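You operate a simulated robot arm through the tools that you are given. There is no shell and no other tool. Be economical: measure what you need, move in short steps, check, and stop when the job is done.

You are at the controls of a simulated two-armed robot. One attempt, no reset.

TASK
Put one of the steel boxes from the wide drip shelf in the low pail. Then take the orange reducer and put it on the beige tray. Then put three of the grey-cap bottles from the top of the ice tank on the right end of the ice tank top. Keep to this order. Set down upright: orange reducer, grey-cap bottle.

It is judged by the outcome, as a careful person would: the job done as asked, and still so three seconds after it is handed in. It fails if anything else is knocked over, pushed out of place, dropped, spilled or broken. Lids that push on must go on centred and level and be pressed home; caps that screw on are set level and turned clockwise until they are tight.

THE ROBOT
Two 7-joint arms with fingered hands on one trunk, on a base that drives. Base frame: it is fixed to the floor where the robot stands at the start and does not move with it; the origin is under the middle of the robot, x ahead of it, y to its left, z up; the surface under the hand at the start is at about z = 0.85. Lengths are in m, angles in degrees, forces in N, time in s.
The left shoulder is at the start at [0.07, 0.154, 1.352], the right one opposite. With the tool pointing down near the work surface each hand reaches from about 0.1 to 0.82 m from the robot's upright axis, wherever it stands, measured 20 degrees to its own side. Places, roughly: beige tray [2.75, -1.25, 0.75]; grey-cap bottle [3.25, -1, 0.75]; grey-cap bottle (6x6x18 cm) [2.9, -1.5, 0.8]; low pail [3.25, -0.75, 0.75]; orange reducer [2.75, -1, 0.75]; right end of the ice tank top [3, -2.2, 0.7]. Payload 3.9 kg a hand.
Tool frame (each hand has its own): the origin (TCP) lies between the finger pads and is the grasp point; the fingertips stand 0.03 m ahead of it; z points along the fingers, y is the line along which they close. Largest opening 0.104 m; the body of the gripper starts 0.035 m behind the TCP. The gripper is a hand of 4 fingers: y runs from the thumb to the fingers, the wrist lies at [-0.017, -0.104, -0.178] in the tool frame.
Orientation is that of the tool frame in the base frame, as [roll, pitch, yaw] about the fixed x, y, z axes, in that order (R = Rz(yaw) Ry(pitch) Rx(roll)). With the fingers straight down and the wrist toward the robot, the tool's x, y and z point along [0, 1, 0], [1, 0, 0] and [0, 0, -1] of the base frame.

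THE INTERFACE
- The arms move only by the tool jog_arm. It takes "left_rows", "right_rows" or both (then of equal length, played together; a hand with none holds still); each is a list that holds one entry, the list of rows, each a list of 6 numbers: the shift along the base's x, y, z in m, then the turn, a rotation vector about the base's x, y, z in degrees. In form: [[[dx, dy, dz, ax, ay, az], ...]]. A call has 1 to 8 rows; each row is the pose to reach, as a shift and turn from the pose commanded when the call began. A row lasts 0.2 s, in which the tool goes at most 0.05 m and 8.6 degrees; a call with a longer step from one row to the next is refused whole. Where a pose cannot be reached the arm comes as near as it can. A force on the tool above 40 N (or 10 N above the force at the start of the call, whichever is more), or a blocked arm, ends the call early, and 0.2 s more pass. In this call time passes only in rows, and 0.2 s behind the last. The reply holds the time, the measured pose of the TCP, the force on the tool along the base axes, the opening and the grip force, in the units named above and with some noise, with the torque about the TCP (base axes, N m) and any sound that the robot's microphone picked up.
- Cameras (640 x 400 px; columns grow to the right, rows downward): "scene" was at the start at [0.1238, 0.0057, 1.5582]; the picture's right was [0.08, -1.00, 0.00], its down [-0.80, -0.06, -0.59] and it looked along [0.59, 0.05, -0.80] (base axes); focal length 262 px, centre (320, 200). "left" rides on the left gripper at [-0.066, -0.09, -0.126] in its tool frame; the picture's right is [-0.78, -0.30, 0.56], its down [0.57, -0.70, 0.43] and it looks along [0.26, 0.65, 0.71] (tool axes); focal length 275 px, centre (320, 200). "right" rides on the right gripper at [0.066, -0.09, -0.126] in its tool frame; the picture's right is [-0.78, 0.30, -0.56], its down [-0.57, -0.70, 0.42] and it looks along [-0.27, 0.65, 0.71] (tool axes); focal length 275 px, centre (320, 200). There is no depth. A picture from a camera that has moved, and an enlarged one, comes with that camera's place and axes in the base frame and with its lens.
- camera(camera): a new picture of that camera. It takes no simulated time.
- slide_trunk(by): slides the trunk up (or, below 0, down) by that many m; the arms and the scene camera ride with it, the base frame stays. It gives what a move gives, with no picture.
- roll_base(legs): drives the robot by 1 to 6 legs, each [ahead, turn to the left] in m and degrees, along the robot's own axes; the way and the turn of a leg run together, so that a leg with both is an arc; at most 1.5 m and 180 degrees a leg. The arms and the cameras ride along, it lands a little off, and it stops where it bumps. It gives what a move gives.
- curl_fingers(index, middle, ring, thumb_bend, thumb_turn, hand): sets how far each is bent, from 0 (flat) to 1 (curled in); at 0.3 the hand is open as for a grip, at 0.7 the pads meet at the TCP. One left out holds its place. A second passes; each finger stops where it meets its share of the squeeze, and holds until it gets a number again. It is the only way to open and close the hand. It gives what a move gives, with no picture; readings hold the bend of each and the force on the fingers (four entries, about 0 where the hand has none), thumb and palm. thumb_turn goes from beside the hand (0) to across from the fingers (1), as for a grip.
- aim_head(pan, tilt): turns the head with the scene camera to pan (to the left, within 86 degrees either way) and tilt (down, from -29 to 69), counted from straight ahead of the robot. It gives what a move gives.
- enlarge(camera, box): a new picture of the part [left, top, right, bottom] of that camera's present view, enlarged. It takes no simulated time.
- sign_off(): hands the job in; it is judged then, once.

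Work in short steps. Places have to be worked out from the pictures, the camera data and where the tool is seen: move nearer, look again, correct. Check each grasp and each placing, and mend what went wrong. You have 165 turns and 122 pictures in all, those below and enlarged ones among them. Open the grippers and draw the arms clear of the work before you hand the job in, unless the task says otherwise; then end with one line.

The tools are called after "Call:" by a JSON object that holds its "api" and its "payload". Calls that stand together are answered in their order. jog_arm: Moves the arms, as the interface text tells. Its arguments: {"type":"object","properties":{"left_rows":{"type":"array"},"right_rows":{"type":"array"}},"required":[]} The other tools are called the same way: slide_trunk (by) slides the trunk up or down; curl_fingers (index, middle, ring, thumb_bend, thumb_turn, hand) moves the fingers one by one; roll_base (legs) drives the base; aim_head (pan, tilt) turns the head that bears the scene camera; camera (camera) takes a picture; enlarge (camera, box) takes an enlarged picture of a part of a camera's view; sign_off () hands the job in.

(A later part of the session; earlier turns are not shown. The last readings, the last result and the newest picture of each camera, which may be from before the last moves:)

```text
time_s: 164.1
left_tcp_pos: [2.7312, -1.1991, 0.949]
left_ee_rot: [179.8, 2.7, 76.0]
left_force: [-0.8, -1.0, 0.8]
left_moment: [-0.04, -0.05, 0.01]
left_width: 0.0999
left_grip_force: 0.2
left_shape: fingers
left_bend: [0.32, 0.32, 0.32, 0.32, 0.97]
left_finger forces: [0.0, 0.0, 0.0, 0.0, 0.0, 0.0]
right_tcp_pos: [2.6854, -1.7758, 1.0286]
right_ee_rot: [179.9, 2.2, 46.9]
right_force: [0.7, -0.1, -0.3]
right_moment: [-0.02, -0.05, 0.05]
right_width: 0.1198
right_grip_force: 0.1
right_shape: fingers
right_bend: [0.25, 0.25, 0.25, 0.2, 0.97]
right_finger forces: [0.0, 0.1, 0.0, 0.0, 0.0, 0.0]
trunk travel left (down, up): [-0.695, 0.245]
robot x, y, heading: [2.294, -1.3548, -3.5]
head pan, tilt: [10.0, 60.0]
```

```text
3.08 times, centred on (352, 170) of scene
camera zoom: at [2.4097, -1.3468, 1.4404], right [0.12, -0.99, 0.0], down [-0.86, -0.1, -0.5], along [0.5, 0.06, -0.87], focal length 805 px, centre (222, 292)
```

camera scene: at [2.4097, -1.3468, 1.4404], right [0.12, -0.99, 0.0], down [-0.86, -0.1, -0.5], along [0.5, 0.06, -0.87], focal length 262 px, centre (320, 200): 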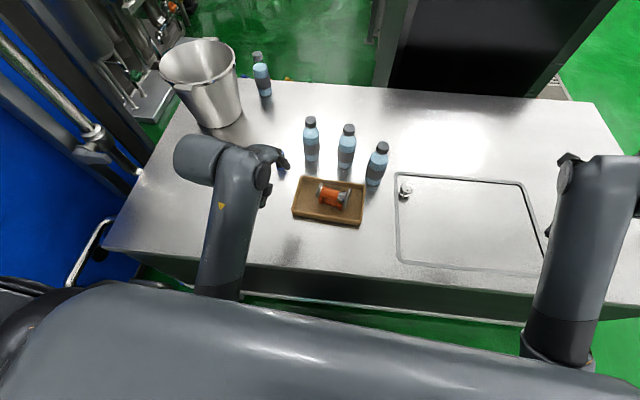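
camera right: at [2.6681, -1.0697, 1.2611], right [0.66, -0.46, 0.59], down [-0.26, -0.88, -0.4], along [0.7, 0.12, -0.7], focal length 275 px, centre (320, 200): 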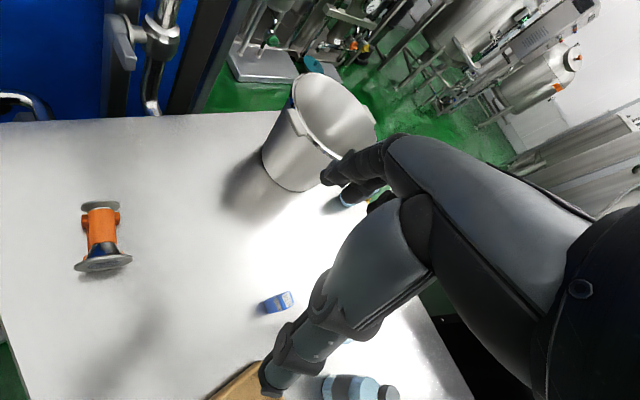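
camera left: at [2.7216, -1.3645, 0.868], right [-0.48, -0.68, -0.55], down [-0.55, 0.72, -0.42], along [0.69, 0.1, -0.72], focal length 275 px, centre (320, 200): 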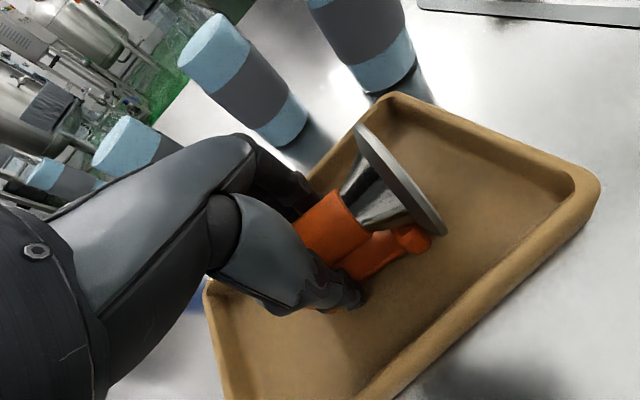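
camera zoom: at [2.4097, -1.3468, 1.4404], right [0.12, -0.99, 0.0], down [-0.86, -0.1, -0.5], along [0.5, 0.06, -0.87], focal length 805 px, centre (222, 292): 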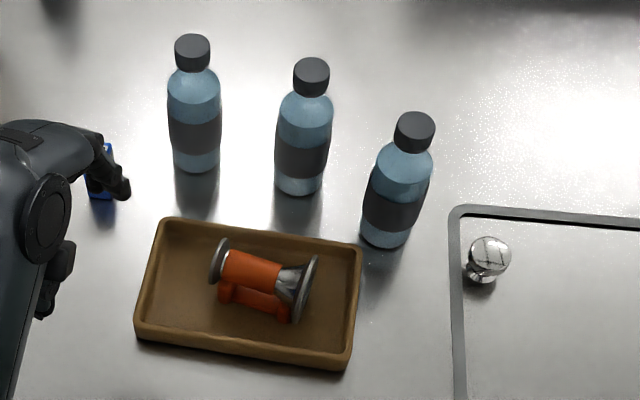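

B3's cap is at (2.942, -1.467), B2 (2.995, -1.366), B1 (3.015, -1.245), cap tops z≈0.87. I'll bring the right hand above B3 for a top-down cap grip, and move the left hand out of the way.

Call:
{"api": "jog_arm", "payload": {"right_rows": [[[0.03, 0.037, -0.004, 0, 0, 4.7], [0.06, 0.074, -0.008, 0, 0, 9.4], [0.09, 0.111, -0.012, 0, 0, 14.1], [0.12, 0.148, -0.016, 0, 0, 18.8], [0.15, 0.185, -0.02, 0, 0, 23.5], [0.18, 0.222, -0.024, 0, 0, 28.2], [0.21, 0.26, -0.028, 0, 0, 33], [0.24, 0.295, -0.032, 0, 0, 38]]], "left_rows": [[[-0.012, 0.025, 0.006, 0, 0, 0], [-0.025, 0.05, 0.012, 0, 0, 0], [-0.037, 0.075, 0.018, 0, 0, 0], [-0.05, 0.1, 0.025, 0, 0, 0], [-0.062, 0.125, 0.03, 0, 0, 0], [-0.075, 0.15, 0.037, 0, 0, 0], [-0.087, 0.175, 0.044, 0, 0, 0], [-0.1, 0.2, 0.05, 0, 0, 0]]]}}

Call:
{"api": "camera", "payload": {"camera": "right"}}

```text
time_s: 164.9
left_tcp_pos: [2.7018, -1.0744, 0.9661]
left_ee_rot: [-176.4, -8.3, 74.0]
left_force: [0.2, 0.5, -0.1]
left_moment: [-0.02, 0.0, 0.01]
left_width: 0.0996
left_grip_force: 0.1
left_shape: fingers
left_bend: [0.32, 0.32, 0.32, 0.32, 0.97]
left_finger forces: [0.0, 0.0, 0.0, 0.1, 0.1, 0.0]
left hand out of reach, approached as far as the arm can: row 3, 4
right_tcp_pos: [2.7786, -1.6644, 1.0147]
right_ee_rot: [180.0, 2.5, 61.3]
right_force: [0.4, -0.4, 0.0]
right_moment: [-0.03, -0.03, 0.0]
right_width: 0.1198
right_grip_force: 0.1
right_shape: fingers
right_bend: [0.25, 0.25, 0.25, 0.2, 0.97]
right_finger forces: [0.0, 0.0, 0.0, 0.0, 0.1, 0.0]
trunk travel left (down, up): [-0.695, 0.245]
robot x, y, heading: [2.2928, -1.3508, -3.1]
head pan, tilt: [10.0, 60.0]
stopped in row 4 (left hand): the arm was blocked; the commanded pose is now the measured one
```

```text
46 pictures are left
camera right: at [2.734, -1.5588, 1.1374], right [-0.1, -0.8, 0.59], down [-0.9, -0.18, -0.4], along [0.43, -0.57, -0.7], focal length 275 px, centre (320, 200)
```

right: 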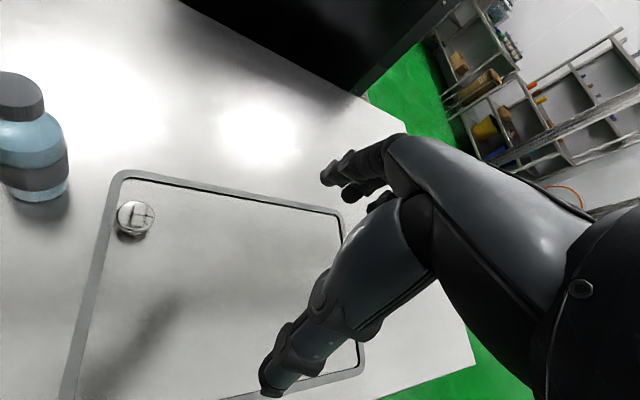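

Left arm stopped at a joint limit, but it's out of the way enough. Continue the right hand alone to above B3.

Call:
{"api": "jog_arm", "payload": {"right_rows": [[[0.025, 0.035, 0, 0, 0, 4.5], [0.055, 0.07, -0.005, 0, 0, 9], [0.083, 0.105, -0.015, 0, 0, 13.5], [0.11, 0.14, -0.025, 0, 0, 18], [0.135, 0.17, -0.04, 0, 0, 22], [0.158, 0.195, -0.055, 0, 0, 24]]]}}

Call:
{"api": "camera", "payload": {"camera": "right"}}

Call:
{"api": "camera", "payload": {"camera": "scene"}}

```text
time_s: 166.3
left_tcp_pos: [2.7002, -1.0793, 0.9667]
left_ee_rot: [-176.2, -8.6, 74.0]
left_force: [0.0, 0.0, -0.3]
left_moment: [0.0, -0.01, 0.01]
left_width: 0.0995
left_grip_force: 0.0
left_shape: fingers
left_bend: [0.32, 0.32, 0.32, 0.32, 0.97]
left_finger forces: [0.0, 0.0, 0.0, 0.0, 0.0, 0.0]
right_tcp_pos: [2.9365, -1.4705, 0.957]
right_ee_rot: [-180.0, 2.3, 85.3]
right_force: [-0.4, 0.5, 0.6]
right_moment: [-0.02, 0.05, 0.01]
right_width: 0.1198
right_grip_force: 0.1
right_shape: fingers
right_bend: [0.25, 0.25, 0.25, 0.2, 0.97]
right_finger forces: [0.1, 0.1, 0.1, 0.0, 0.1, 0.0]
trunk travel left (down, up): [-0.695, 0.245]
robot x, y, heading: [2.2981, -1.3544, -3.5]
head pan, tilt: [10.0, 60.0]
```

```text
45 pictures are left
camera right: at [2.852, -1.3929, 1.0813], right [0.23, -0.77, 0.59], down [-0.75, -0.53, -0.4], along [0.62, -0.35, -0.7], focal length 275 px, centre (320, 200)
```

right: 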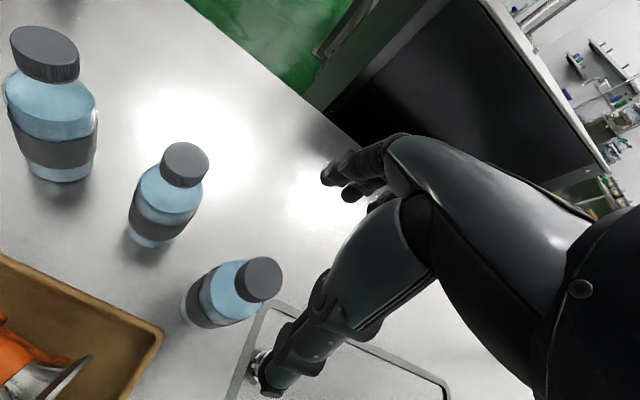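

```text
44 pictures are left
camera scene: at [2.4117, -1.348, 1.4402], right [0.11, -0.99, 0.0], down [-0.86, -0.1, -0.5], along [0.5, 0.06, -0.87], focal length 262 px, centre (320, 200)
```

scene: 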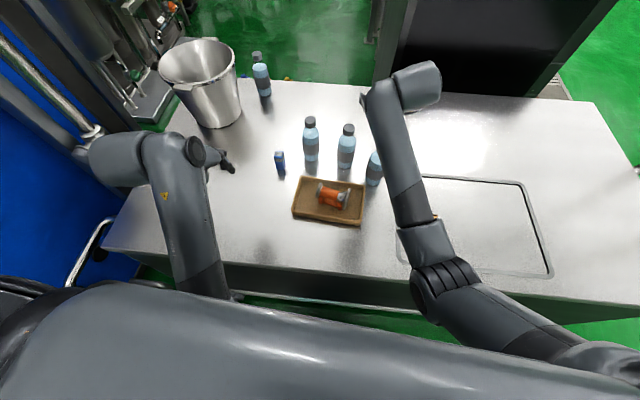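

The cap is directly under the TCP. Level the hand and lower to TCP z≈0.856.

Call:
{"api": "jog_arm", "payload": {"right_rows": [[[0, 0.001, -0.03, 1.1, -0.1, 0], [0, 0.002, -0.06, 2.3, -0.2, 0], [0, 0.002, -0.085, 2.3, -0.2, 0], [0, 0.002, -0.1, 2.3, -0.2, 0]]]}}

Call:
{"api": "curl_fingers", "payload": {"hand": "right", "index": 0.47, "middle": 0.47, "ring": 0.47, "thumb_bend": 0.47}}

Call:
{"api": "camera", "payload": {"camera": "right"}}

```text
time_s: 167.3
left_tcp_pos: [2.701, -1.0771, 0.9681]
left_ee_rot: [-176.3, -8.4, 73.9]
left_force: [0.0, -1.4, -0.5]
left_moment: [-0.02, 0.0, 0.02]
left_width: 0.0995
left_grip_force: 0.2
left_shape: fingers
left_bend: [0.32, 0.32, 0.32, 0.32, 0.97]
left_finger forces: [0.1, 0.1, 0.0, 0.0, 0.2, 0.1]
right_tcp_pos: [2.9349, -1.4696, 0.8596]
right_ee_rot: [180.0, -0.1, 85.1]
right_force: [0.4, 0.0, -0.2]
right_moment: [0.02, 0.02, 0.0]
right_width: 0.1195
right_grip_force: 0.1
right_shape: fingers
right_bend: [0.25, 0.25, 0.25, 0.2, 0.97]
right_finger forces: [0.1, 0.0, 0.0, 0.0, 0.1, 0.0]
trunk travel left (down, up): [-0.695, 0.245]
robot x, y, heading: [2.295, -1.3525, -3.4]
head pan, tilt: [10.0, 60.0]
```

```text
time_s: 168.3
left_tcp_pos: [2.7009, -1.08, 0.9685]
left_ee_rot: [-176.4, -8.5, 74.0]
left_force: [-0.4, 0.0, 0.3]
left_moment: [0.02, 0.03, 0.04]
left_width: 0.0993
left_grip_force: 0.0
left_shape: fingers
left_bend: [0.32, 0.32, 0.32, 0.32, 0.97]
left_finger forces: [0.1, 0.1, 0.0, 0.0, 0.1, 0.0]
right_tcp_pos: [2.9364, -1.4682, 0.8607]
right_ee_rot: [179.9, 0.0, 85.3]
right_force: [0.4, 0.0, -0.4]
right_moment: [0.0, -0.03, -0.02]
right_width: 0.062
right_grip_force: 0.2
right_shape: fingers
right_bend: [0.47, 0.47, 0.47, 0.47, 0.97]
right_finger forces: [0.0, 0.1, 0.1, 0.1, 0.1, 0.0]
trunk travel left (down, up): [-0.695, 0.245]
robot x, y, heading: [2.2938, -1.3537, -3.3]
head pan, tilt: [10.0, 60.0]
```

```text
43 pictures are left
camera right: at [2.851, -1.3968, 0.9854], right [0.23, -0.8, 0.56], down [-0.75, -0.51, -0.42], along [0.62, -0.32, -0.71], focal length 275 px, centre (320, 200)
```

right: 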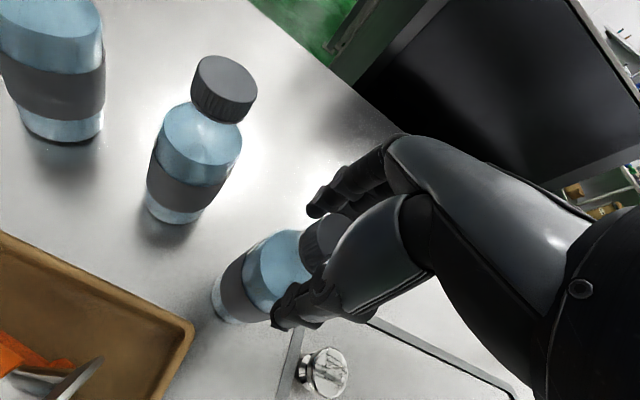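

Cap is between thumb and fingers. Lower 5 mm and close slowly.

Call:
{"api": "jog_arm", "payload": {"right_rows": [[[0, 0, -0.005, 0, 0, 0]]]}}

Call:
{"api": "curl_fingers", "payload": {"hand": "right", "index": 0.56, "middle": 0.56, "ring": 0.56, "thumb_bend": 0.56}}

Call:
{"api": "camera", "payload": {"camera": "right"}}

```text
time_s: 168.7
left_tcp_pos: [2.6992, -1.0785, 0.9678]
left_ee_rot: [-176.3, -8.6, 74.0]
left_force: [-0.1, -0.3, -0.6]
left_moment: [0.0, 0.0, 0.05]
left_width: 0.0996
left_grip_force: 0.0
left_shape: fingers
left_bend: [0.32, 0.32, 0.32, 0.32, 0.97]
left_finger forces: [0.0, 0.0, 0.0, 0.0, 0.1, 0.0]
right_tcp_pos: [2.9349, -1.4684, 0.8539]
right_ee_rot: [180.0, 0.0, 85.3]
right_force: [-0.4, -0.3, 0.6]
right_moment: [-0.03, 0.01, -0.02]
right_width: 0.0621
right_grip_force: 0.1
right_shape: fingers
right_bend: [0.47, 0.47, 0.47, 0.47, 0.97]
right_finger forces: [0.0, 0.1, 0.1, 0.1, 0.1, 0.1]
trunk travel left (down, up): [-0.695, 0.245]
robot x, y, heading: [2.293, -1.3541, -3.3]
head pan, tilt: [10.0, 60.0]
```

```text
time_s: 169.7
left_tcp_pos: [2.7011, -1.0788, 0.9679]
left_ee_rot: [-176.3, -8.5, 74.0]
left_force: [-0.6, -0.5, -0.6]
left_moment: [0.02, 0.01, 0.02]
left_width: 0.0996
left_grip_force: 0.0
left_shape: fingers
left_bend: [0.32, 0.32, 0.32, 0.32, 0.97]
left_finger forces: [0.0, 0.0, 0.0, 0.1, 0.2, 0.0]
right_tcp_pos: [2.9354, -1.4686, 0.8541]
right_ee_rot: [179.9, 0.1, 85.3]
right_force: [0.6, -0.1, -0.1]
right_moment: [-0.02, -0.05, -0.01]
right_width: 0.0422
right_grip_force: 1.5
right_shape: fingers
right_bend: [0.54, 0.55, 0.56, 0.55, 0.97]
right_finger forces: [1.0, 0.8, 0.1, 0.1, 1.1, 0.0]
trunk travel left (down, up): [-0.695, 0.245]
robot x, y, heading: [2.2929, -1.3498, -3.4]
head pan, tilt: [10.0, 60.0]
```

```text
42 pictures are left
camera right: at [2.8504, -1.3964, 0.9797], right [0.23, -0.8, 0.56], down [-0.75, -0.51, -0.42], along [0.62, -0.32, -0.71], focal length 275 px, centre (320, 200)
```

right: 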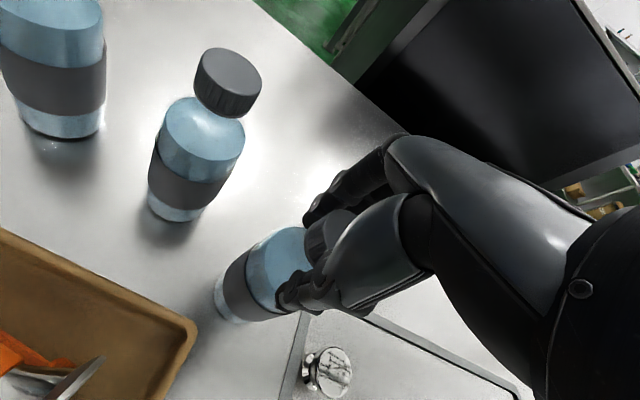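

Light even contact on the cap (42 mm). Firm up the grip, then lift slightly.

Call:
{"api": "curl_fingers", "payload": {"hand": "right", "index": 0.68, "middle": 0.68, "ring": 0.68, "thumb_bend": 0.64}}

Call:
{"api": "jog_arm", "payload": {"right_rows": [[[0, 0, 0.015, 0, 0, 0], [0, 0, 0.03, 0, 0, 0], [0, 0, 0.05, 0, 0, 0]]]}}

Call:
{"api": "camera", "payload": {"camera": "right"}}

```text
time_s: 170.7
left_tcp_pos: [2.7002, -1.0784, 0.9675]
left_ee_rot: [-176.3, -8.5, 74.0]
left_force: [-1.1, -0.5, -0.6]
left_moment: [0.01, -0.02, 0.0]
left_width: 0.0991
left_grip_force: 0.2
left_shape: fingers
left_bend: [0.32, 0.32, 0.32, 0.32, 0.97]
left_finger forces: [0.0, 0.1, 0.0, 0.0, 0.1, 0.0]
right_tcp_pos: [2.9351, -1.4691, 0.855]
right_ee_rot: [179.9, 0.1, 85.4]
right_force: [2.7, -0.9, 5.3]
right_moment: [-0.04, -0.17, 0.02]
right_width: 0.0379
right_grip_force: 11.6
right_shape: fingers
right_bend: [0.6, 0.61, 0.68, 0.55, 0.96]
right_finger forces: [5.0, 8.6, 0.1, 0.0, 9.8, 0.0]
trunk travel left (down, up): [-0.695, 0.245]
robot x, y, heading: [2.2948, -1.3493, -3.4]
head pan, tilt: [10.0, 60.0]
```

```text
time_s: 171.5
left_tcp_pos: [2.6988, -1.0776, 0.9668]
left_ee_rot: [-176.4, -8.6, 74.0]
left_force: [0.2, 0.4, -0.4]
left_moment: [-0.01, 0.0, 0.0]
left_width: 0.0995
left_grip_force: 0.0
left_shape: fingers
left_bend: [0.32, 0.32, 0.32, 0.32, 0.97]
left_finger forces: [0.0, 0.0, 0.1, 0.0, 0.0, 0.1]
right_tcp_pos: [2.9338, -1.4674, 0.9041]
right_ee_rot: [-179.8, 0.1, 85.4]
right_force: [0.0, 0.3, -3.5]
right_moment: [0.02, -0.03, 0.02]
right_width: 0.0253
right_grip_force: 5.8
right_shape: fingers
right_bend: [0.64, 0.65, 0.68, 0.59, 0.96]
right_finger forces: [2.6, 3.1, 0.0, 0.0, 5.3, 0.1]
trunk travel left (down, up): [-0.695, 0.245]
robot x, y, heading: [2.2939, -1.3494, -3.1]
head pan, tilt: [10.0, 60.0]
```

```text
41 pictures are left
camera right: at [2.8494, -1.3954, 1.0293], right [0.23, -0.8, 0.56], down [-0.75, -0.51, -0.42], along [0.62, -0.32, -0.71], focal length 275 px, centre (320, 200)
```

right: 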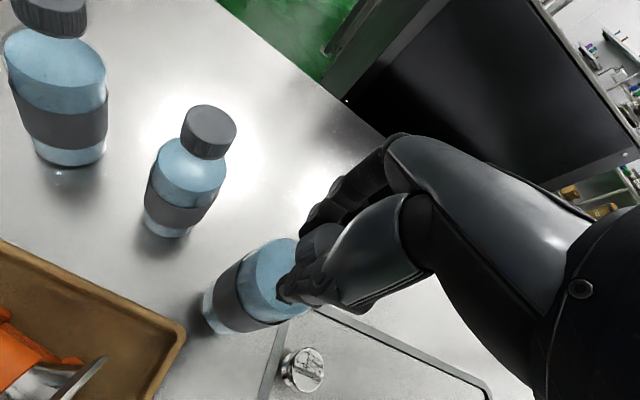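

The bottle is lifted (3.5 N), with fingers now around the neck under the cap. Tighten.

Call:
{"api": "curl_fingers", "payload": {"hand": "right", "index": 0.8, "middle": 0.8, "ring": 0.78, "thumb_bend": 0.72}}

Call:
{"api": "camera", "payload": {"camera": "right"}}

Call:
{"api": "aim_head", "payload": {"pan": 0, "tilt": 45}}

Call:
{"api": "camera", "payload": {"camera": "scene"}}

```text
time_s: 172.5
left_tcp_pos: [2.6995, -1.0785, 0.9663]
left_ee_rot: [-176.4, -8.5, 74.0]
left_force: [0.0, 0.6, -0.3]
left_moment: [0.02, 0.02, 0.03]
left_width: 0.1001
left_grip_force: 0.0
left_shape: fingers
left_bend: [0.32, 0.32, 0.32, 0.32, 0.97]
left_finger forces: [0.0, 0.1, 0.1, 0.0, 0.0, 0.0]
right_tcp_pos: [2.9333, -1.4684, 0.9035]
right_ee_rot: [180.0, 0.0, 85.3]
right_force: [0.5, 0.2, -3.7]
right_moment: [-0.01, -0.05, 0.01]
right_width: 0.023
right_grip_force: 15.7
right_shape: fingers
right_bend: [0.64, 0.66, 0.78, 0.6, 0.95]
right_finger forces: [7.1, 8.3, 0.0, 0.0, 14.6, 0.0]
trunk travel left (down, up): [-0.695, 0.245]
robot x, y, heading: [2.2929, -1.3514, -3.2]
head pan, tilt: [10.0, 60.0]
```

```text
40 pictures are left
camera right: at [2.8496, -1.3955, 1.0294], right [0.23, -0.8, 0.56], down [-0.75, -0.51, -0.42], along [0.62, -0.32, -0.71], focal length 275 px, centre (320, 200)
```

right: 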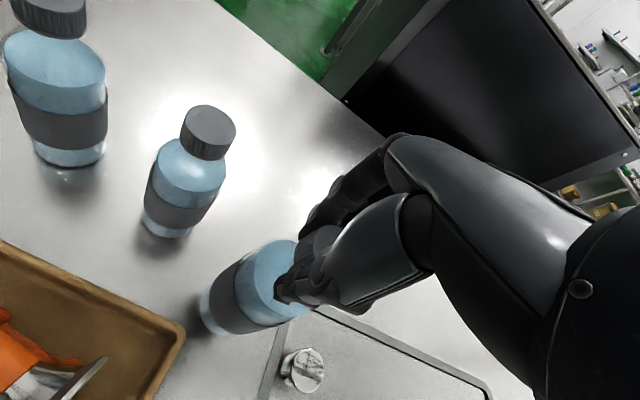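

```text
time_s: 173.3
left_tcp_pos: [2.699, -1.0792, 0.9665]
left_ee_rot: [-176.4, -8.6, 74.0]
left_force: [-0.3, 0.1, 1.1]
left_moment: [0.02, 0.01, 0.01]
left_width: 0.0994
left_grip_force: 0.0
left_shape: fingers
left_bend: [0.32, 0.32, 0.32, 0.32, 0.97]
left_finger forces: [0.1, 0.0, 0.0, 0.0, 0.1, 0.0]
right_tcp_pos: [2.9353, -1.468, 0.9027]
right_ee_rot: [-179.9, 0.0, 85.1]
right_force: [-0.3, -1.0, -4.4]
right_moment: [0.0, -0.03, 0.01]
right_width: 0.023
right_grip_force: 15.2
right_shape: fingers
right_bend: [0.64, 0.66, 0.78, 0.6, 0.95]
right_finger forces: [7.1, 8.3, 0.1, 0.0, 14.7, 0.1]
trunk travel left (down, up): [-0.695, 0.245]
robot x, y, heading: [2.2917, -1.3534, -3.4]
head pan, tilt: [0.0, 45.0]
```

```text
39 pictures are left
camera scene: at [2.4263, -1.3612, 1.4596], right [-0.06, -1.0, 0.0], down [-0.71, 0.04, -0.71], along [0.7, -0.04, -0.71], focal length 262 px, centre (320, 200)
```

scene: 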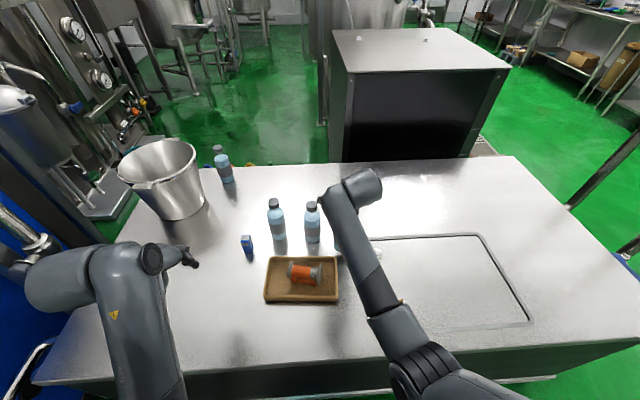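

Good three-point hold around the neck. Raise 10 cm, then drive: turn right, go 0.68 m along the tank, turn back.

Call:
{"api": "jog_arm", "payload": {"right_rows": [[[0, 0, 0.03, 0, 0, 0], [-0.02, 0, 0.06, 0, 0, 0], [-0.04, 0, 0.09, 0, 0, 0], [-0.06, 0, 0.1, 0, 0, 0]]]}}

Call:
{"api": "roll_base", "payload": {"legs": [[0, -86.5], [0.68, 0], [0, 88]]}}

Call:
{"api": "camera", "payload": {"camera": "right"}}

Call:
{"api": "camera", "payload": {"camera": "scene"}}

```text
time_s: 174.5
left_tcp_pos: [2.7013, -1.0794, 0.968]
left_ee_rot: [-176.3, -8.6, 73.9]
left_force: [-0.4, -0.4, -1.3]
left_moment: [0.03, 0.0, 0.0]
left_width: 0.0998
left_grip_force: 0.0
left_shape: fingers
left_bend: [0.32, 0.32, 0.32, 0.32, 0.97]
left_finger forces: [0.1, 0.0, 0.1, 0.0, 0.0, 0.0]
right_tcp_pos: [2.8864, -1.4911, 1.0169]
right_ee_rot: [177.9, 2.7, 83.9]
right_force: [-0.1, 0.6, -3.8]
right_moment: [0.01, -0.03, -0.03]
right_width: 0.023
right_grip_force: 15.2
right_shape: fingers
right_bend: [0.64, 0.66, 0.78, 0.6, 0.95]
right_finger forces: [6.9, 8.6, 0.1, 0.1, 14.9, 0.0]
trunk travel left (down, up): [-0.695, 0.245]
robot x, y, heading: [2.2927, -1.3508, -3.5]
head pan, tilt: [0.0, 45.0]
stopped in row 4 (right hand): the arm was blocked; the commanded pose is now the measured one
```

```text
time_s: 185.7
left_tcp_pos: [2.6943, -1.773, 0.9677]
left_ee_rot: [-175.9, -9.3, 73.0]
left_force: [0.6, -0.5, 0.8]
left_moment: [0.0, -0.01, 0.03]
left_width: 0.0996
left_grip_force: 0.0
left_shape: fingers
left_bend: [0.32, 0.32, 0.32, 0.32, 0.97]
left_finger forces: [0.1, 0.0, 0.0, 0.0, 0.0, 0.0]
right_tcp_pos: [2.8745, -2.1908, 1.0164]
right_ee_rot: [178.0, 2.6, 83.2]
right_force: [-0.3, 0.8, -3.4]
right_moment: [-0.01, -0.02, 0.04]
right_width: 0.0223
right_grip_force: 15.0
right_shape: fingers
right_bend: [0.71, 0.67, 0.78, 0.6, 0.95]
right_finger forces: [6.7, 8.3, 0.1, 0.1, 13.1, 0.0]
trunk travel left (down, up): [-0.695, 0.245]
robot x, y, heading: [2.284, -2.0433, -4.2]
head pan, tilt: [0.0, 45.0]
```

```text
38 pictures are left
camera right: at [2.7888, -2.1098, 1.1354], right [0.19, -0.78, 0.6], down [-0.75, -0.51, -0.42], along [0.63, -0.37, -0.68], focal length 275 px, centre (320, 200)
```

right: 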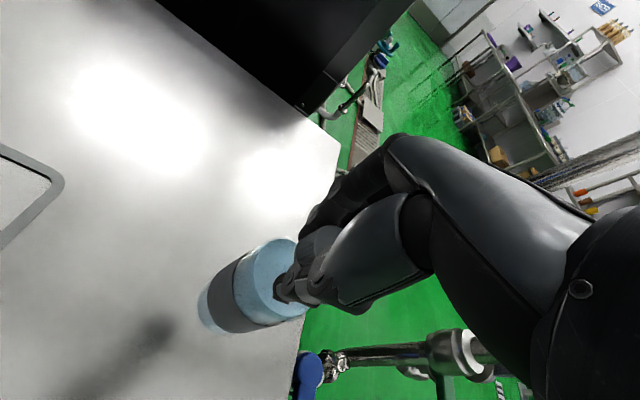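

```text
37 pictures are left
camera scene: at [2.4177, -2.0538, 1.4597], right [-0.07, -1.0, 0.0], down [-0.71, 0.05, -0.71], along [0.7, -0.05, -0.71], focal length 262 px, centre (320, 200)
```

scene: 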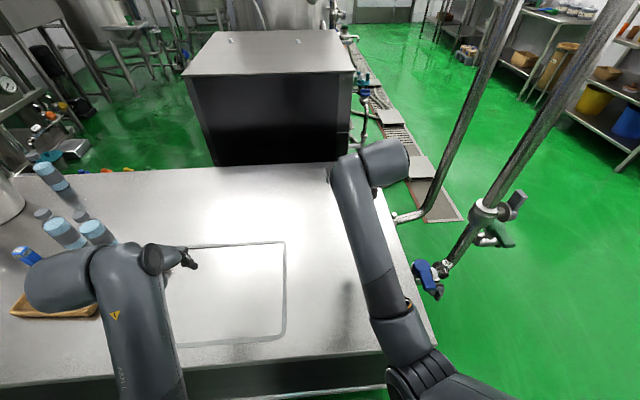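

Positioned near the right end. Move over to (2.97, -2.25), level the hand, and lower to z≈0.89.

Call:
{"api": "jog_arm", "payload": {"right_rows": [[[0.03, -0.02, 0, 0.9, 0.6, 0], [0.06, -0.04, 0, 1.8, 1.2, 0], [0.095, -0.06, 0, 2.8, 1.7, 0], [0.095, -0.06, -0.04, 2.8, 1.7, 0], [0.095, -0.06, -0.08, 2.8, 1.7, 0], [0.095, -0.06, -0.115, 2.8, 1.7, 0]]]}}

Call:
{"api": "camera", "payload": {"camera": "right"}}

```text
time_s: 187.1
left_tcp_pos: [2.6949, -1.7736, 0.9668]
left_ee_rot: [-175.8, -9.4, 72.8]
left_force: [-0.1, -0.6, -0.2]
left_moment: [-0.02, 0.03, 0.03]
left_width: 0.0996
left_grip_force: 0.1
left_shape: fingers
left_bend: [0.32, 0.32, 0.32, 0.32, 0.97]
left_finger forces: [0.0, 0.1, 0.0, 0.0, 0.0, 0.0]
right_tcp_pos: [2.9722, -2.2533, 0.9001]
right_ee_rot: [179.9, 0.0, 83.3]
right_force: [-0.8, -0.4, -3.4]
right_moment: [-0.01, -0.08, 0.02]
right_width: 0.0224
right_grip_force: 13.9
right_shape: fingers
right_bend: [0.71, 0.67, 0.78, 0.6, 0.95]
right_finger forces: [6.4, 8.6, 0.1, 0.0, 13.4, 0.0]
trunk travel left (down, up): [-0.695, 0.245]
robot x, y, heading: [2.2876, -2.0451, -4.2]
head pan, tilt: [0.0, 45.0]
```

```text
36 pictures are left
camera right: at [2.8899, -2.1775, 1.0269], right [0.2, -0.8, 0.56], down [-0.76, -0.49, -0.43], along [0.61, -0.34, -0.71], focal length 275 px, centre (320, 200)
```

right: 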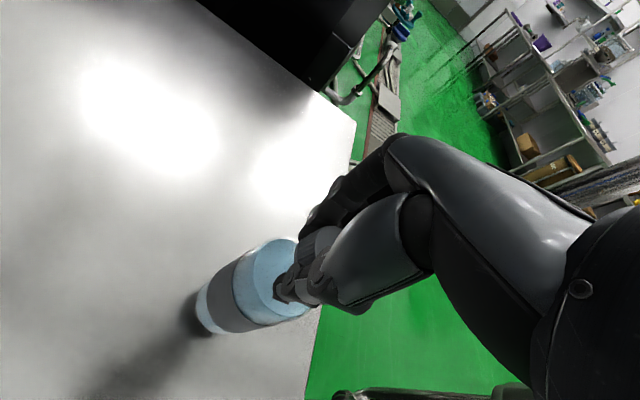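

Near the surface. Shift 2 cm inward from the edge and lower in small steps to contact.

Call:
{"api": "jog_arm", "payload": {"right_rows": [[[0, 0.02, 0, 0, 0, 0], [0, 0.02, -0.006, 0, 0, 0], [0, 0.02, -0.012, 0, 0, 0], [0, 0.02, -0.017, 0, 0, 0], [0, 0.02, -0.021, 0, 0, 0]]]}}

```text
time_s: 188.3
left_tcp_pos: [2.6958, -1.774, 0.9672]
left_ee_rot: [-175.8, -9.4, 73.0]
left_force: [0.2, 0.8, -0.2]
left_moment: [0.0, 0.04, 0.02]
left_width: 0.0996
left_grip_force: 0.1
left_shape: fingers
left_bend: [0.32, 0.32, 0.32, 0.32, 0.97]
left_finger forces: [0.1, 0.0, 0.0, 0.0, 0.0, 0.0]
right_tcp_pos: [2.9682, -2.2308, 0.8797]
right_ee_rot: [-180.0, 0.1, 83.3]
right_force: [-1.0, -0.3, -3.7]
right_moment: [-0.02, -0.02, -0.01]
right_width: 0.0225
right_grip_force: 14.5
right_shape: fingers
right_bend: [0.71, 0.67, 0.78, 0.6, 0.95]
right_finger forces: [6.3, 8.9, 0.1, 0.0, 13.6, 0.0]
trunk travel left (down, up): [-0.695, 0.245]
robot x, y, heading: [2.2872, -2.0473, -4.4]
head pan, tilt: [0.0, 45.0]
```

No contact yet at 0.880; continue down in 3–4 mm steps.

Call:
{"api": "jog_arm", "payload": {"right_rows": [[[0, 0, -0.004, 0, 0, 0], [0, 0, -0.008, 0, 0, 0], [0, 0, -0.011, 0, 0, 0]]]}}

```text
time_s: 189.1
left_tcp_pos: [2.6954, -1.7725, 0.9656]
left_ee_rot: [-175.7, -9.3, 72.9]
left_force: [-0.5, 0.4, 0.8]
left_moment: [-0.02, -0.02, 0.01]
left_width: 0.0993
left_grip_force: 0.1
left_shape: fingers
left_bend: [0.32, 0.32, 0.32, 0.32, 0.97]
left_finger forces: [0.1, 0.0, 0.1, 0.0, 0.1, 0.1]
right_tcp_pos: [2.9693, -2.2319, 0.8698]
right_ee_rot: [179.8, 0.1, 83.4]
right_force: [0.2, 0.4, -2.9]
right_moment: [-0.01, -0.01, 0.01]
right_width: 0.0222
right_grip_force: 14.3
right_shape: fingers
right_bend: [0.71, 0.67, 0.78, 0.6, 0.95]
right_finger forces: [6.2, 8.9, 0.0, 0.1, 13.5, 0.0]
trunk travel left (down, up): [-0.695, 0.245]
robot x, y, heading: [2.2857, -2.0471, -4.1]
head pan, tilt: [0.0, 45.0]
```

Call:
{"api": "jog_arm", "payload": {"right_rows": [[[0, 0, -0.003, 0, 0, 0], [0, 0, -0.006, 0, 0, 0], [0, 0, -0.009, 0, 0, 0]]]}}

Call:
{"api": "camera", "payload": {"camera": "right"}}

```text
time_s: 189.9
left_tcp_pos: [2.6919, -1.7712, 0.969]
left_ee_rot: [-175.9, -9.5, 73.0]
left_force: [-0.2, -0.5, -0.5]
left_moment: [0.0, 0.0, -0.04]
left_width: 0.0995
left_grip_force: 0.1
left_shape: fingers
left_bend: [0.32, 0.32, 0.32, 0.32, 0.97]
left_finger forces: [0.0, 0.1, 0.0, 0.1, 0.0, 0.0]
right_tcp_pos: [2.9692, -2.2309, 0.8658]
right_ee_rot: [179.3, 0.1, 83.4]
right_force: [-0.7, 1.1, 16.6]
right_moment: [-0.02, 0.08, 0.01]
right_width: 0.0221
right_grip_force: 19.2
right_shape: fingers
right_bend: [0.71, 0.67, 0.78, 0.6, 0.95]
right_finger forces: [6.4, 13.3, 0.0, 0.0, 19.5, 0.0]
trunk travel left (down, up): [-0.695, 0.245]
robot x, y, heading: [2.2883, -2.044, -4.3]
head pan, tilt: [0.0, 45.0]
```

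```text
35 pictures are left
camera right: at [2.8858, -2.1544, 0.991], right [0.2, -0.8, 0.56], down [-0.76, -0.49, -0.43], along [0.62, -0.34, -0.71], focal length 275 px, centre (320, 200)
```

right: 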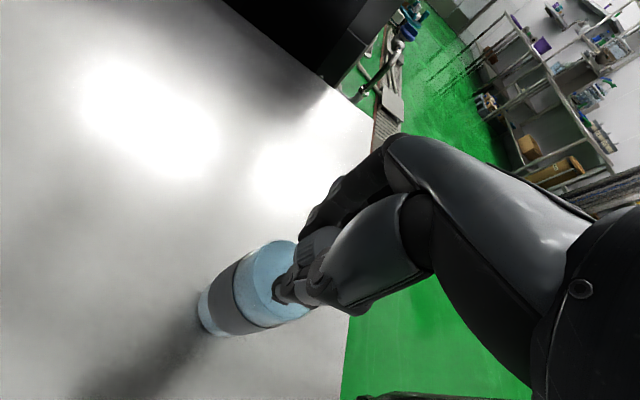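

Contact (16.6 N) at TCP 0.866. Relieve slightly and open in stages.

Call:
{"api": "jog_arm", "payload": {"right_rows": [[[0, 0, 0.0025, 0, 0, 0]]]}}

Call:
{"api": "curl_fingers", "payload": {"hand": "right", "index": 0.57, "middle": 0.57, "ring": 0.57, "thumb_bend": 0.53}}

Call:
{"api": "curl_fingers", "payload": {"hand": "right", "index": 0.3, "middle": 0.3, "ring": 0.3, "thumb_bend": 0.27}}

Call:
{"api": "camera", "payload": {"camera": "right"}}

```text
time_s: 190.3
left_tcp_pos: [2.6928, -1.7731, 0.9682]
left_ee_rot: [-175.9, -9.4, 73.0]
left_force: [-0.1, -0.8, 0.3]
left_moment: [0.03, 0.0, -0.01]
left_width: 0.0996
left_grip_force: 0.1
left_shape: fingers
left_bend: [0.32, 0.32, 0.32, 0.32, 0.97]
left_finger forces: [0.0, 0.1, 0.1, 0.1, 0.1, 0.0]
right_tcp_pos: [2.9682, -2.2288, 0.8664]
right_ee_rot: [179.6, 0.1, 83.2]
right_force: [0.7, 0.9, 15.4]
right_moment: [-0.03, -0.01, 0.02]
right_width: 0.0224
right_grip_force: 19.7
right_shape: fingers
right_bend: [0.71, 0.67, 0.78, 0.6, 0.95]
right_finger forces: [6.3, 14.5, 0.0, 0.0, 19.0, 0.1]
trunk travel left (down, up): [-0.695, 0.245]
robot x, y, heading: [2.2856, -2.0451, -4.4]
head pan, tilt: [0.0, 45.0]
```

```text
time_s: 191.3
left_tcp_pos: [2.695, -1.7725, 0.9662]
left_ee_rot: [-175.8, -9.5, 72.9]
left_force: [-0.4, -0.1, 0.6]
left_moment: [-0.02, -0.02, -0.03]
left_width: 0.0995
left_grip_force: 0.1
left_shape: fingers
left_bend: [0.32, 0.32, 0.32, 0.32, 0.97]
left_finger forces: [0.0, 0.0, 0.1, 0.0, 0.1, 0.1]
right_tcp_pos: [2.9701, -2.2323, 0.8629]
right_ee_rot: [180.0, 0.2, 83.3]
right_force: [-0.9, 0.7, 0.1]
right_moment: [-0.02, 0.05, 0.0]
right_width: 0.0424
right_grip_force: 0.3
right_shape: fingers
right_bend: [0.56, 0.56, 0.56, 0.52, 0.97]
right_finger forces: [0.1, 0.0, 0.0, 0.0, 0.5, 0.0]
trunk travel left (down, up): [-0.695, 0.245]
robot x, y, heading: [2.2866, -2.044, -4.3]
head pan, tilt: [0.0, 45.0]
```

```text
time_s: 192.3
left_tcp_pos: [2.6941, -1.7715, 0.9676]
left_ee_rot: [-175.8, -9.4, 72.8]
left_force: [0.5, -0.5, -0.5]
left_moment: [0.01, 0.0, 0.0]
left_width: 0.0994
left_grip_force: 0.0
left_shape: fingers
left_bend: [0.32, 0.32, 0.32, 0.32, 0.97]
left_finger forces: [0.0, 0.0, 0.0, 0.0, 0.0, 0.0]
right_tcp_pos: [2.9701, -2.2326, 0.8629]
right_ee_rot: [179.9, 0.1, 83.3]
right_force: [-0.3, 0.9, 0.3]
right_moment: [-0.03, 0.04, 0.0]
right_width: 0.1065
right_grip_force: 0.1
right_shape: fingers
right_bend: [0.3, 0.3, 0.3, 0.27, 0.97]
right_finger forces: [0.0, 0.1, 0.1, 0.0, 0.0, 0.0]
trunk travel left (down, up): [-0.695, 0.245]
robot x, y, heading: [2.2882, -2.0402, -4.2]
head pan, tilt: [0.0, 45.0]
```

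```text
34 pictures are left
camera right: at [2.8875, -2.1558, 0.9891], right [0.2, -0.8, 0.56], down [-0.76, -0.49, -0.43], along [0.61, -0.34, -0.71], focal length 275 px, centre (320, 200)
```

right: 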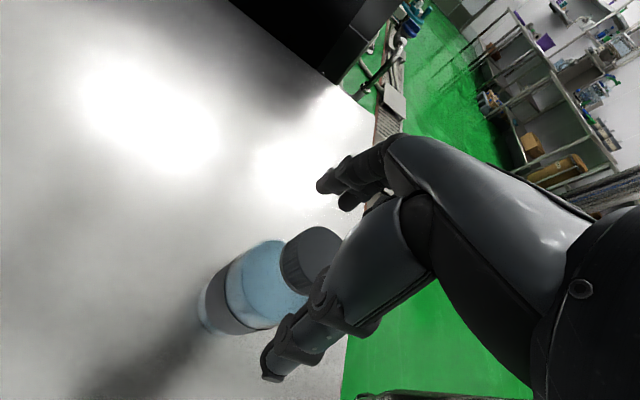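

Released upright. Rise 13 cm straight up and drive back to the bottles.

Call:
{"api": "jog_arm", "payload": {"right_rows": [[[0, 0, 0.04, 0, 0, 0], [0, 0, 0.08, 0, 0, 0], [0, 0, 0.12, 0, 0, 0], [-0.03, 0, 0.13, 0, 0, 0], [-0.07, 0, 0.13, 0, 0, 0]]]}}

Call:
{"api": "roll_base", "payload": {"legs": [[0, -86], [-0.7, 0], [0, 88]]}}

Call:
{"api": "camera", "payload": {"camera": "right"}}

```text
time_s: 193.5
left_tcp_pos: [2.6923, -1.772, 0.9681]
left_ee_rot: [-176.0, -9.4, 72.9]
left_force: [-0.8, -0.2, -0.7]
left_moment: [0.01, 0.0, -0.01]
left_width: 0.0998
left_grip_force: 0.1
left_shape: fingers
left_bend: [0.32, 0.32, 0.32, 0.32, 0.97]
left_finger forces: [0.0, 0.0, 0.0, 0.0, 0.0, 0.1]
right_tcp_pos: [2.8954, -2.2316, 0.9931]
right_ee_rot: [179.8, -0.1, 83.2]
right_force: [0.2, -0.2, -0.5]
right_moment: [-0.02, -0.01, -0.01]
right_width: 0.1068
right_grip_force: 0.1
right_shape: fingers
right_bend: [0.3, 0.3, 0.3, 0.27, 0.97]
right_finger forces: [0.0, 0.0, 0.0, 0.0, 0.0, 0.0]
trunk travel left (down, up): [-0.695, 0.245]
robot x, y, heading: [2.2875, -2.0432, -3.7]
head pan, tilt: [0.0, 45.0]
```

```text
time_s: 203.1
left_tcp_pos: [2.8351, -1.4118, 1.0053]
left_ee_rot: [-171.5, -26.1, 22.0]
left_force: [-0.9, -0.2, 1.0]
left_moment: [0.06, -0.01, 0.01]
left_width: 0.0998
left_grip_force: 0.1
left_shape: fingers
left_bend: [0.32, 0.32, 0.32, 0.32, 0.97]
left_finger forces: [0.0, 0.1, 0.1, 0.0, 0.1, 0.1]
right_tcp_pos: [2.5566, -1.9077, 0.9913]
right_ee_rot: [180.0, 0.2, 34.1]
right_force: [-0.1, -0.3, 0.6]
right_moment: [-0.05, 0.03, 0.01]
right_width: 0.1068
right_grip_force: 0.1
right_shape: fingers
right_bend: [0.3, 0.3, 0.3, 0.27, 0.97]
right_finger forces: [0.0, 0.0, 0.1, 0.1, 0.1, 0.0]
trunk travel left (down, up): [-0.695, 0.245]
robot x, y, heading: [2.2933, -1.3269, -56.5]
head pan, tilt: [0.0, 45.0]
stopped in leg 3: the robot was blocked; the commanded pose is now the measured one
```

```text
33 pictures are left
camera right: at [2.5613, -1.7959, 1.117], right [-0.48, -0.68, 0.56], down [-0.87, 0.26, -0.42], along [0.14, -0.69, -0.71], focal length 275 px, centre (320, 200)
```

right: 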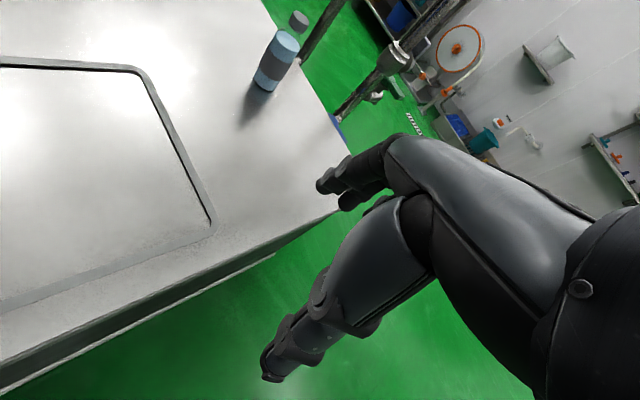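

The turn was blocked and the left arm has been displaced. I need to see what it touched.

Call:
{"api": "camera", "payload": {"camera": "scene"}}

Call:
{"api": "camera", "payload": {"camera": "left"}}

```text
32 pictures are left
camera scene: at [2.3672, -1.434, 1.4599], right [-0.83, -0.55, 0.0], down [-0.39, 0.59, -0.71], along [0.39, -0.59, -0.71], focal length 262 px, centre (320, 200)
```

scene: 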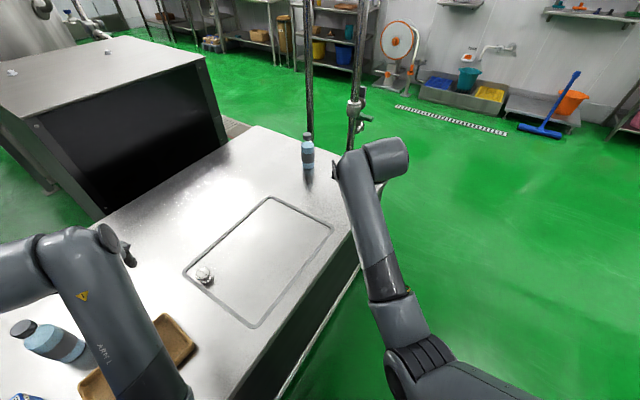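

```text
31 pictures are left
camera left: at [2.6974, -1.3926, 1.1], right [-0.58, 0.17, -0.8], down [0.32, 0.95, -0.03], along [0.75, -0.27, -0.6], focal length 275 px, centre (320, 200)
```

left: 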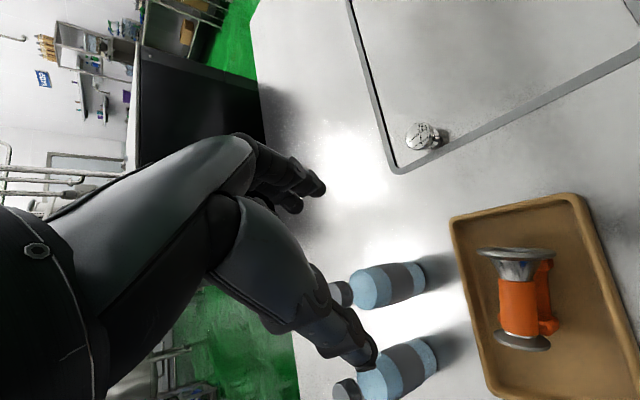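

Both bottles and the reducer are undisturbed; likely the base corner met the pump unit at this y. I'll turn back, move 7 cm away, and turn again.

Call:
{"api": "roll_base", "payload": {"legs": [[0, -33], [0.07, 0]]}}

Call:
{"api": "roll_base", "payload": {"legs": [[0, 87]]}}

```text
time_s: 205.7
left_tcp_pos: [2.6937, -1.7543, 1.0006]
left_ee_rot: [-172.1, -24.2, -10.5]
left_force: [-0.2, 0.8, -0.7]
left_moment: [-0.02, 0.0, 0.03]
left_width: 0.1
left_grip_force: 0.0
left_shape: fingers
left_bend: [0.32, 0.32, 0.32, 0.32, 0.97]
left_finger forces: [0.1, 0.1, 0.0, 0.1, 0.0, 0.1]
right_tcp_pos: [2.2036, -2.0214, 0.993]
right_ee_rot: [179.7, 0.0, 1.6]
right_force: [0.7, -0.3, 0.7]
right_moment: [-0.02, 0.01, -0.03]
right_width: 0.1071
right_grip_force: 0.2
right_shape: fingers
right_bend: [0.3, 0.3, 0.3, 0.27, 0.97]
right_finger forces: [0.0, 0.0, 0.0, 0.1, 0.0, 0.0]
trunk travel left (down, up): [-0.695, 0.245]
robot x, y, heading: [2.2933, -1.3938, -89.0]
head pan, tilt: [0.0, 45.0]
```

```text
time_s: 208.2
left_tcp_pos: [2.8784, -1.3167, 1.0688]
left_ee_rot: [-169.8, -40.8, 36.2]
left_force: [-0.3, -1.3, 0.4]
left_moment: [0.05, 0.02, 0.01]
left_width: 0.1
left_grip_force: 0.0
left_shape: fingers
left_bend: [0.32, 0.32, 0.32, 0.32, 0.97]
left_finger forces: [0.0, 0.0, 0.1, 0.0, 0.0, 0.0]
right_tcp_pos: [2.6613, -1.9135, 0.9915]
right_ee_rot: [179.9, 0.3, 45.3]
right_force: [0.0, 0.3, -0.1]
right_moment: [-0.01, -0.02, 0.0]
right_width: 0.1072
right_grip_force: 0.1
right_shape: fingers
right_bend: [0.3, 0.3, 0.3, 0.27, 0.97]
right_finger forces: [0.0, 0.0, 0.0, 0.1, 0.0, 0.0]
trunk travel left (down, up): [-0.695, 0.245]
robot x, y, heading: [2.2843, -1.4001, -47.9]
head pan, tilt: [0.0, 45.0]
stopped in leg 1: the robot was blocked; the commanded pose is now the measured one
```

Blocked again with the left arm deflected. Look around for what it is touching.

Call:
{"api": "aim_head", "payload": {"pan": 50, "tilt": 50}}

Call:
{"api": "camera", "payload": {"camera": "scene"}}

```text
time_s: 209.4
left_tcp_pos: [2.8751, -1.3278, 1.0556]
left_ee_rot: [-169.4, -38.5, 34.8]
left_force: [0.4, 0.3, 0.3]
left_moment: [0.0, 0.0, 0.01]
left_width: 0.0997
left_grip_force: 0.0
left_shape: fingers
left_bend: [0.32, 0.32, 0.32, 0.32, 0.97]
left_finger forces: [0.0, 0.0, 0.1, 0.0, 0.1, 0.0]
right_tcp_pos: [2.6632, -1.9155, 0.9898]
right_ee_rot: [-180.0, 0.3, 45.3]
right_force: [-0.5, -0.4, 0.3]
right_moment: [-0.01, -0.01, 0.03]
right_width: 0.107
right_grip_force: 0.1
right_shape: fingers
right_bend: [0.3, 0.3, 0.3, 0.27, 0.97]
right_finger forces: [0.1, 0.0, 0.0, 0.0, 0.0, 0.0]
trunk travel left (down, up): [-0.695, 0.245]
robot x, y, heading: [2.2882, -1.3979, -47.9]
head pan, tilt: [50.0, 50.0]
```

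```text
30 pictures are left
camera scene: at [2.3988, -1.4328, 1.4528], right [0.03, -1.0, 0.0], down [-0.77, -0.03, -0.64], along [0.64, 0.02, -0.77], focal length 262 px, centre (320, 200)
```

scene: 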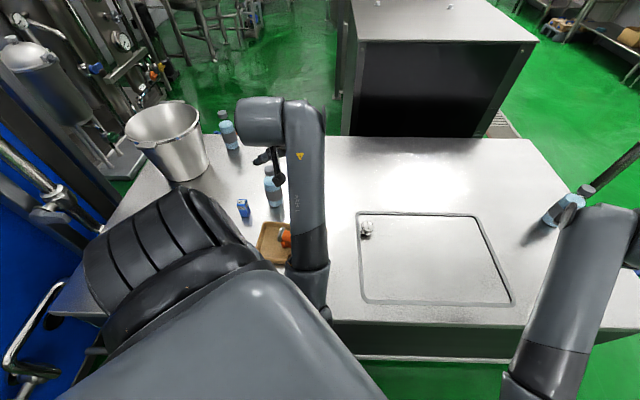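

The left elbow hangs low and catches the tank's front edge as I turn. Raise the trunk 0.17 m to lift it clear, then turn.

Call:
{"api": "slide_trunk", "payload": {"by": 0.17}}

Call:
{"api": "roll_base", "payload": {"legs": [[0, 20]]}}

Call:
{"api": "camera", "payload": {"camera": "scene"}}

```text
time_s: 211.3
left_tcp_pos: [2.8736, -1.3277, 1.2261]
left_ee_rot: [-169.5, -38.5, 34.8]
left_force: [-0.2, -0.1, -0.3]
left_moment: [-0.01, 0.01, 0.05]
left_width: 0.1
left_grip_force: 0.1
left_shape: fingers
left_bend: [0.32, 0.32, 0.32, 0.32, 0.97]
left_finger forces: [0.0, 0.1, 0.1, 0.1, 0.1, 0.0]
right_tcp_pos: [2.6629, -1.9146, 1.1604]
right_ee_rot: [179.9, 0.3, 45.3]
right_force: [0.3, -0.4, 0.1]
right_moment: [0.02, 0.0, -0.01]
right_width: 0.1071
right_grip_force: 0.1
right_shape: fingers
right_bend: [0.3, 0.3, 0.3, 0.27, 0.97]
right_finger forces: [0.1, 0.0, 0.0, 0.1, 0.1, 0.1]
trunk travel left (down, up): [-0.865, 0.075]
robot x, y, heading: [2.2883, -1.398, -47.9]
head pan, tilt: [50.0, 50.0]
```

```text
time_s: 212.8
left_tcp_pos: [2.8142, -1.1316, 1.2259]
left_ee_rot: [-169.3, -38.5, 54.9]
left_force: [0.5, 0.2, -0.3]
left_moment: [-0.01, 0.0, 0.02]
left_width: 0.1003
left_grip_force: 0.0
left_shape: fingers
left_bend: [0.32, 0.32, 0.32, 0.32, 0.97]
left_finger forces: [0.0, 0.1, 0.0, 0.1, 0.0, 0.0]
right_tcp_pos: [2.8163, -1.7562, 1.1597]
right_ee_rot: [-179.9, 0.4, 65.2]
right_force: [0.6, -0.4, 0.3]
right_moment: [0.02, 0.01, -0.02]
right_width: 0.1073
right_grip_force: 0.1
right_shape: fingers
right_bend: [0.3, 0.3, 0.3, 0.27, 0.97]
right_finger forces: [0.0, 0.1, 0.0, 0.1, 0.1, 0.1]
trunk travel left (down, up): [-0.865, 0.075]
robot x, y, heading: [2.2885, -1.3982, -28.0]
head pan, tilt: [50.0, 50.0]
```

```text
29 pictures are left
camera scene: at [2.403, -1.3955, 1.6228], right [0.37, -0.93, 0.0], down [-0.71, -0.29, -0.64], along [0.6, 0.24, -0.77], focal length 262 px, centre (320, 200)
```

scene: 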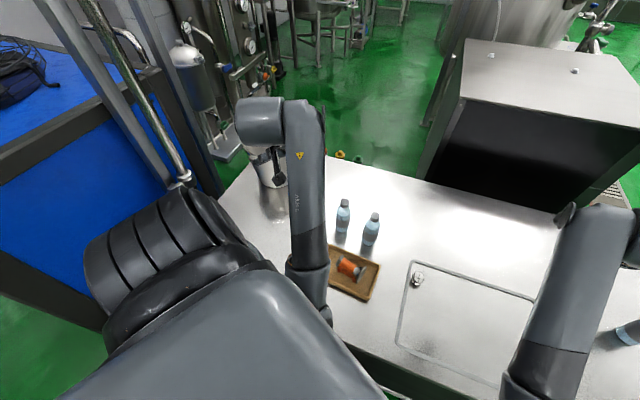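

Turning is free now and everything is undisturbed. Turn on to heading ≈20° for a good right-arm reach to B2/B1.

Call:
{"api": "roll_base", "payload": {"legs": [[0, 46]]}}

Call:
{"api": "aim_head", "payload": {"pan": -15, "tilt": 55}}

Call:
{"api": "camera", "payload": {"camera": "scene"}}

```text
time_s: 215.2
left_tcp_pos: [2.4756, -0.8399, 1.2258]
left_ee_rot: [-169.5, -38.5, 99.3]
left_force: [-0.2, -0.1, 0.9]
left_moment: [0.03, -0.02, -0.02]
left_width: 0.0997
left_grip_force: 0.1
left_shape: fingers
left_bend: [0.32, 0.32, 0.32, 0.32, 0.97]
left_finger forces: [0.0, 0.0, 0.0, 0.0, 0.0, 0.0]
right_tcp_pos: [2.9153, -1.2845, 1.1584]
right_ee_rot: [-179.9, 0.4, 109.8]
right_force: [-0.2, 0.6, -0.7]
right_moment: [0.04, 0.0, 0.0]
right_width: 0.1071
right_grip_force: 0.0
right_shape: fingers
right_bend: [0.3, 0.3, 0.3, 0.27, 0.97]
right_finger forces: [0.0, 0.0, 0.1, 0.0, 0.1, 0.0]
trunk travel left (down, up): [-0.865, 0.075]
robot x, y, heading: [2.2848, -1.4009, 16.4]
head pan, tilt: [50.0, 50.0]
```

```text
time_s: 216.6
left_tcp_pos: [2.4757, -0.8385, 1.2248]
left_ee_rot: [-169.4, -38.4, 99.3]
left_force: [0.0, 0.6, -0.3]
left_moment: [-0.04, 0.01, 0.01]
left_width: 0.0998
left_grip_force: 0.0
left_shape: fingers
left_bend: [0.32, 0.32, 0.32, 0.32, 0.97]
left_finger forces: [0.0, 0.0, 0.1, 0.0, 0.0, 0.0]
right_tcp_pos: [2.9151, -1.2837, 1.1592]
right_ee_rot: [-179.9, 0.4, 109.8]
right_force: [-0.3, -0.3, -0.3]
right_moment: [-0.03, 0.0, -0.01]
right_width: 0.1074
right_grip_force: 0.0
right_shape: fingers
right_bend: [0.3, 0.3, 0.3, 0.27, 0.97]
right_finger forces: [0.0, 0.1, 0.0, 0.0, 0.0, 0.0]
trunk travel left (down, up): [-0.865, 0.075]
robot x, y, heading: [2.289, -1.4028, 16.4]
head pan, tilt: [-15.0, 55.0]
```

```text
28 pictures are left
camera scene: at [2.4072, -1.3834, 1.6163], right [0.03, -1.0, 0.0], down [-0.82, -0.02, -0.57], along [0.57, 0.01, -0.82], focal length 262 px, centre (320, 200)
```

scene: 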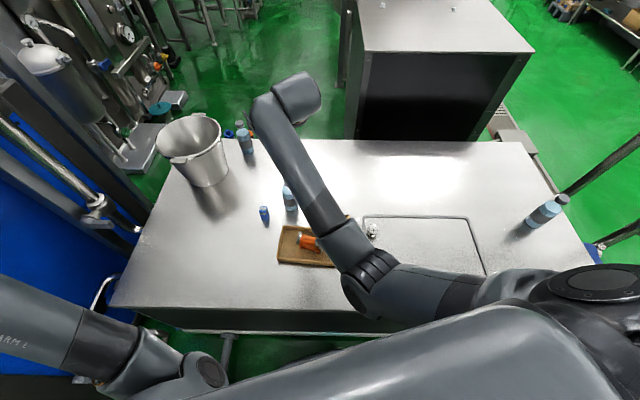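

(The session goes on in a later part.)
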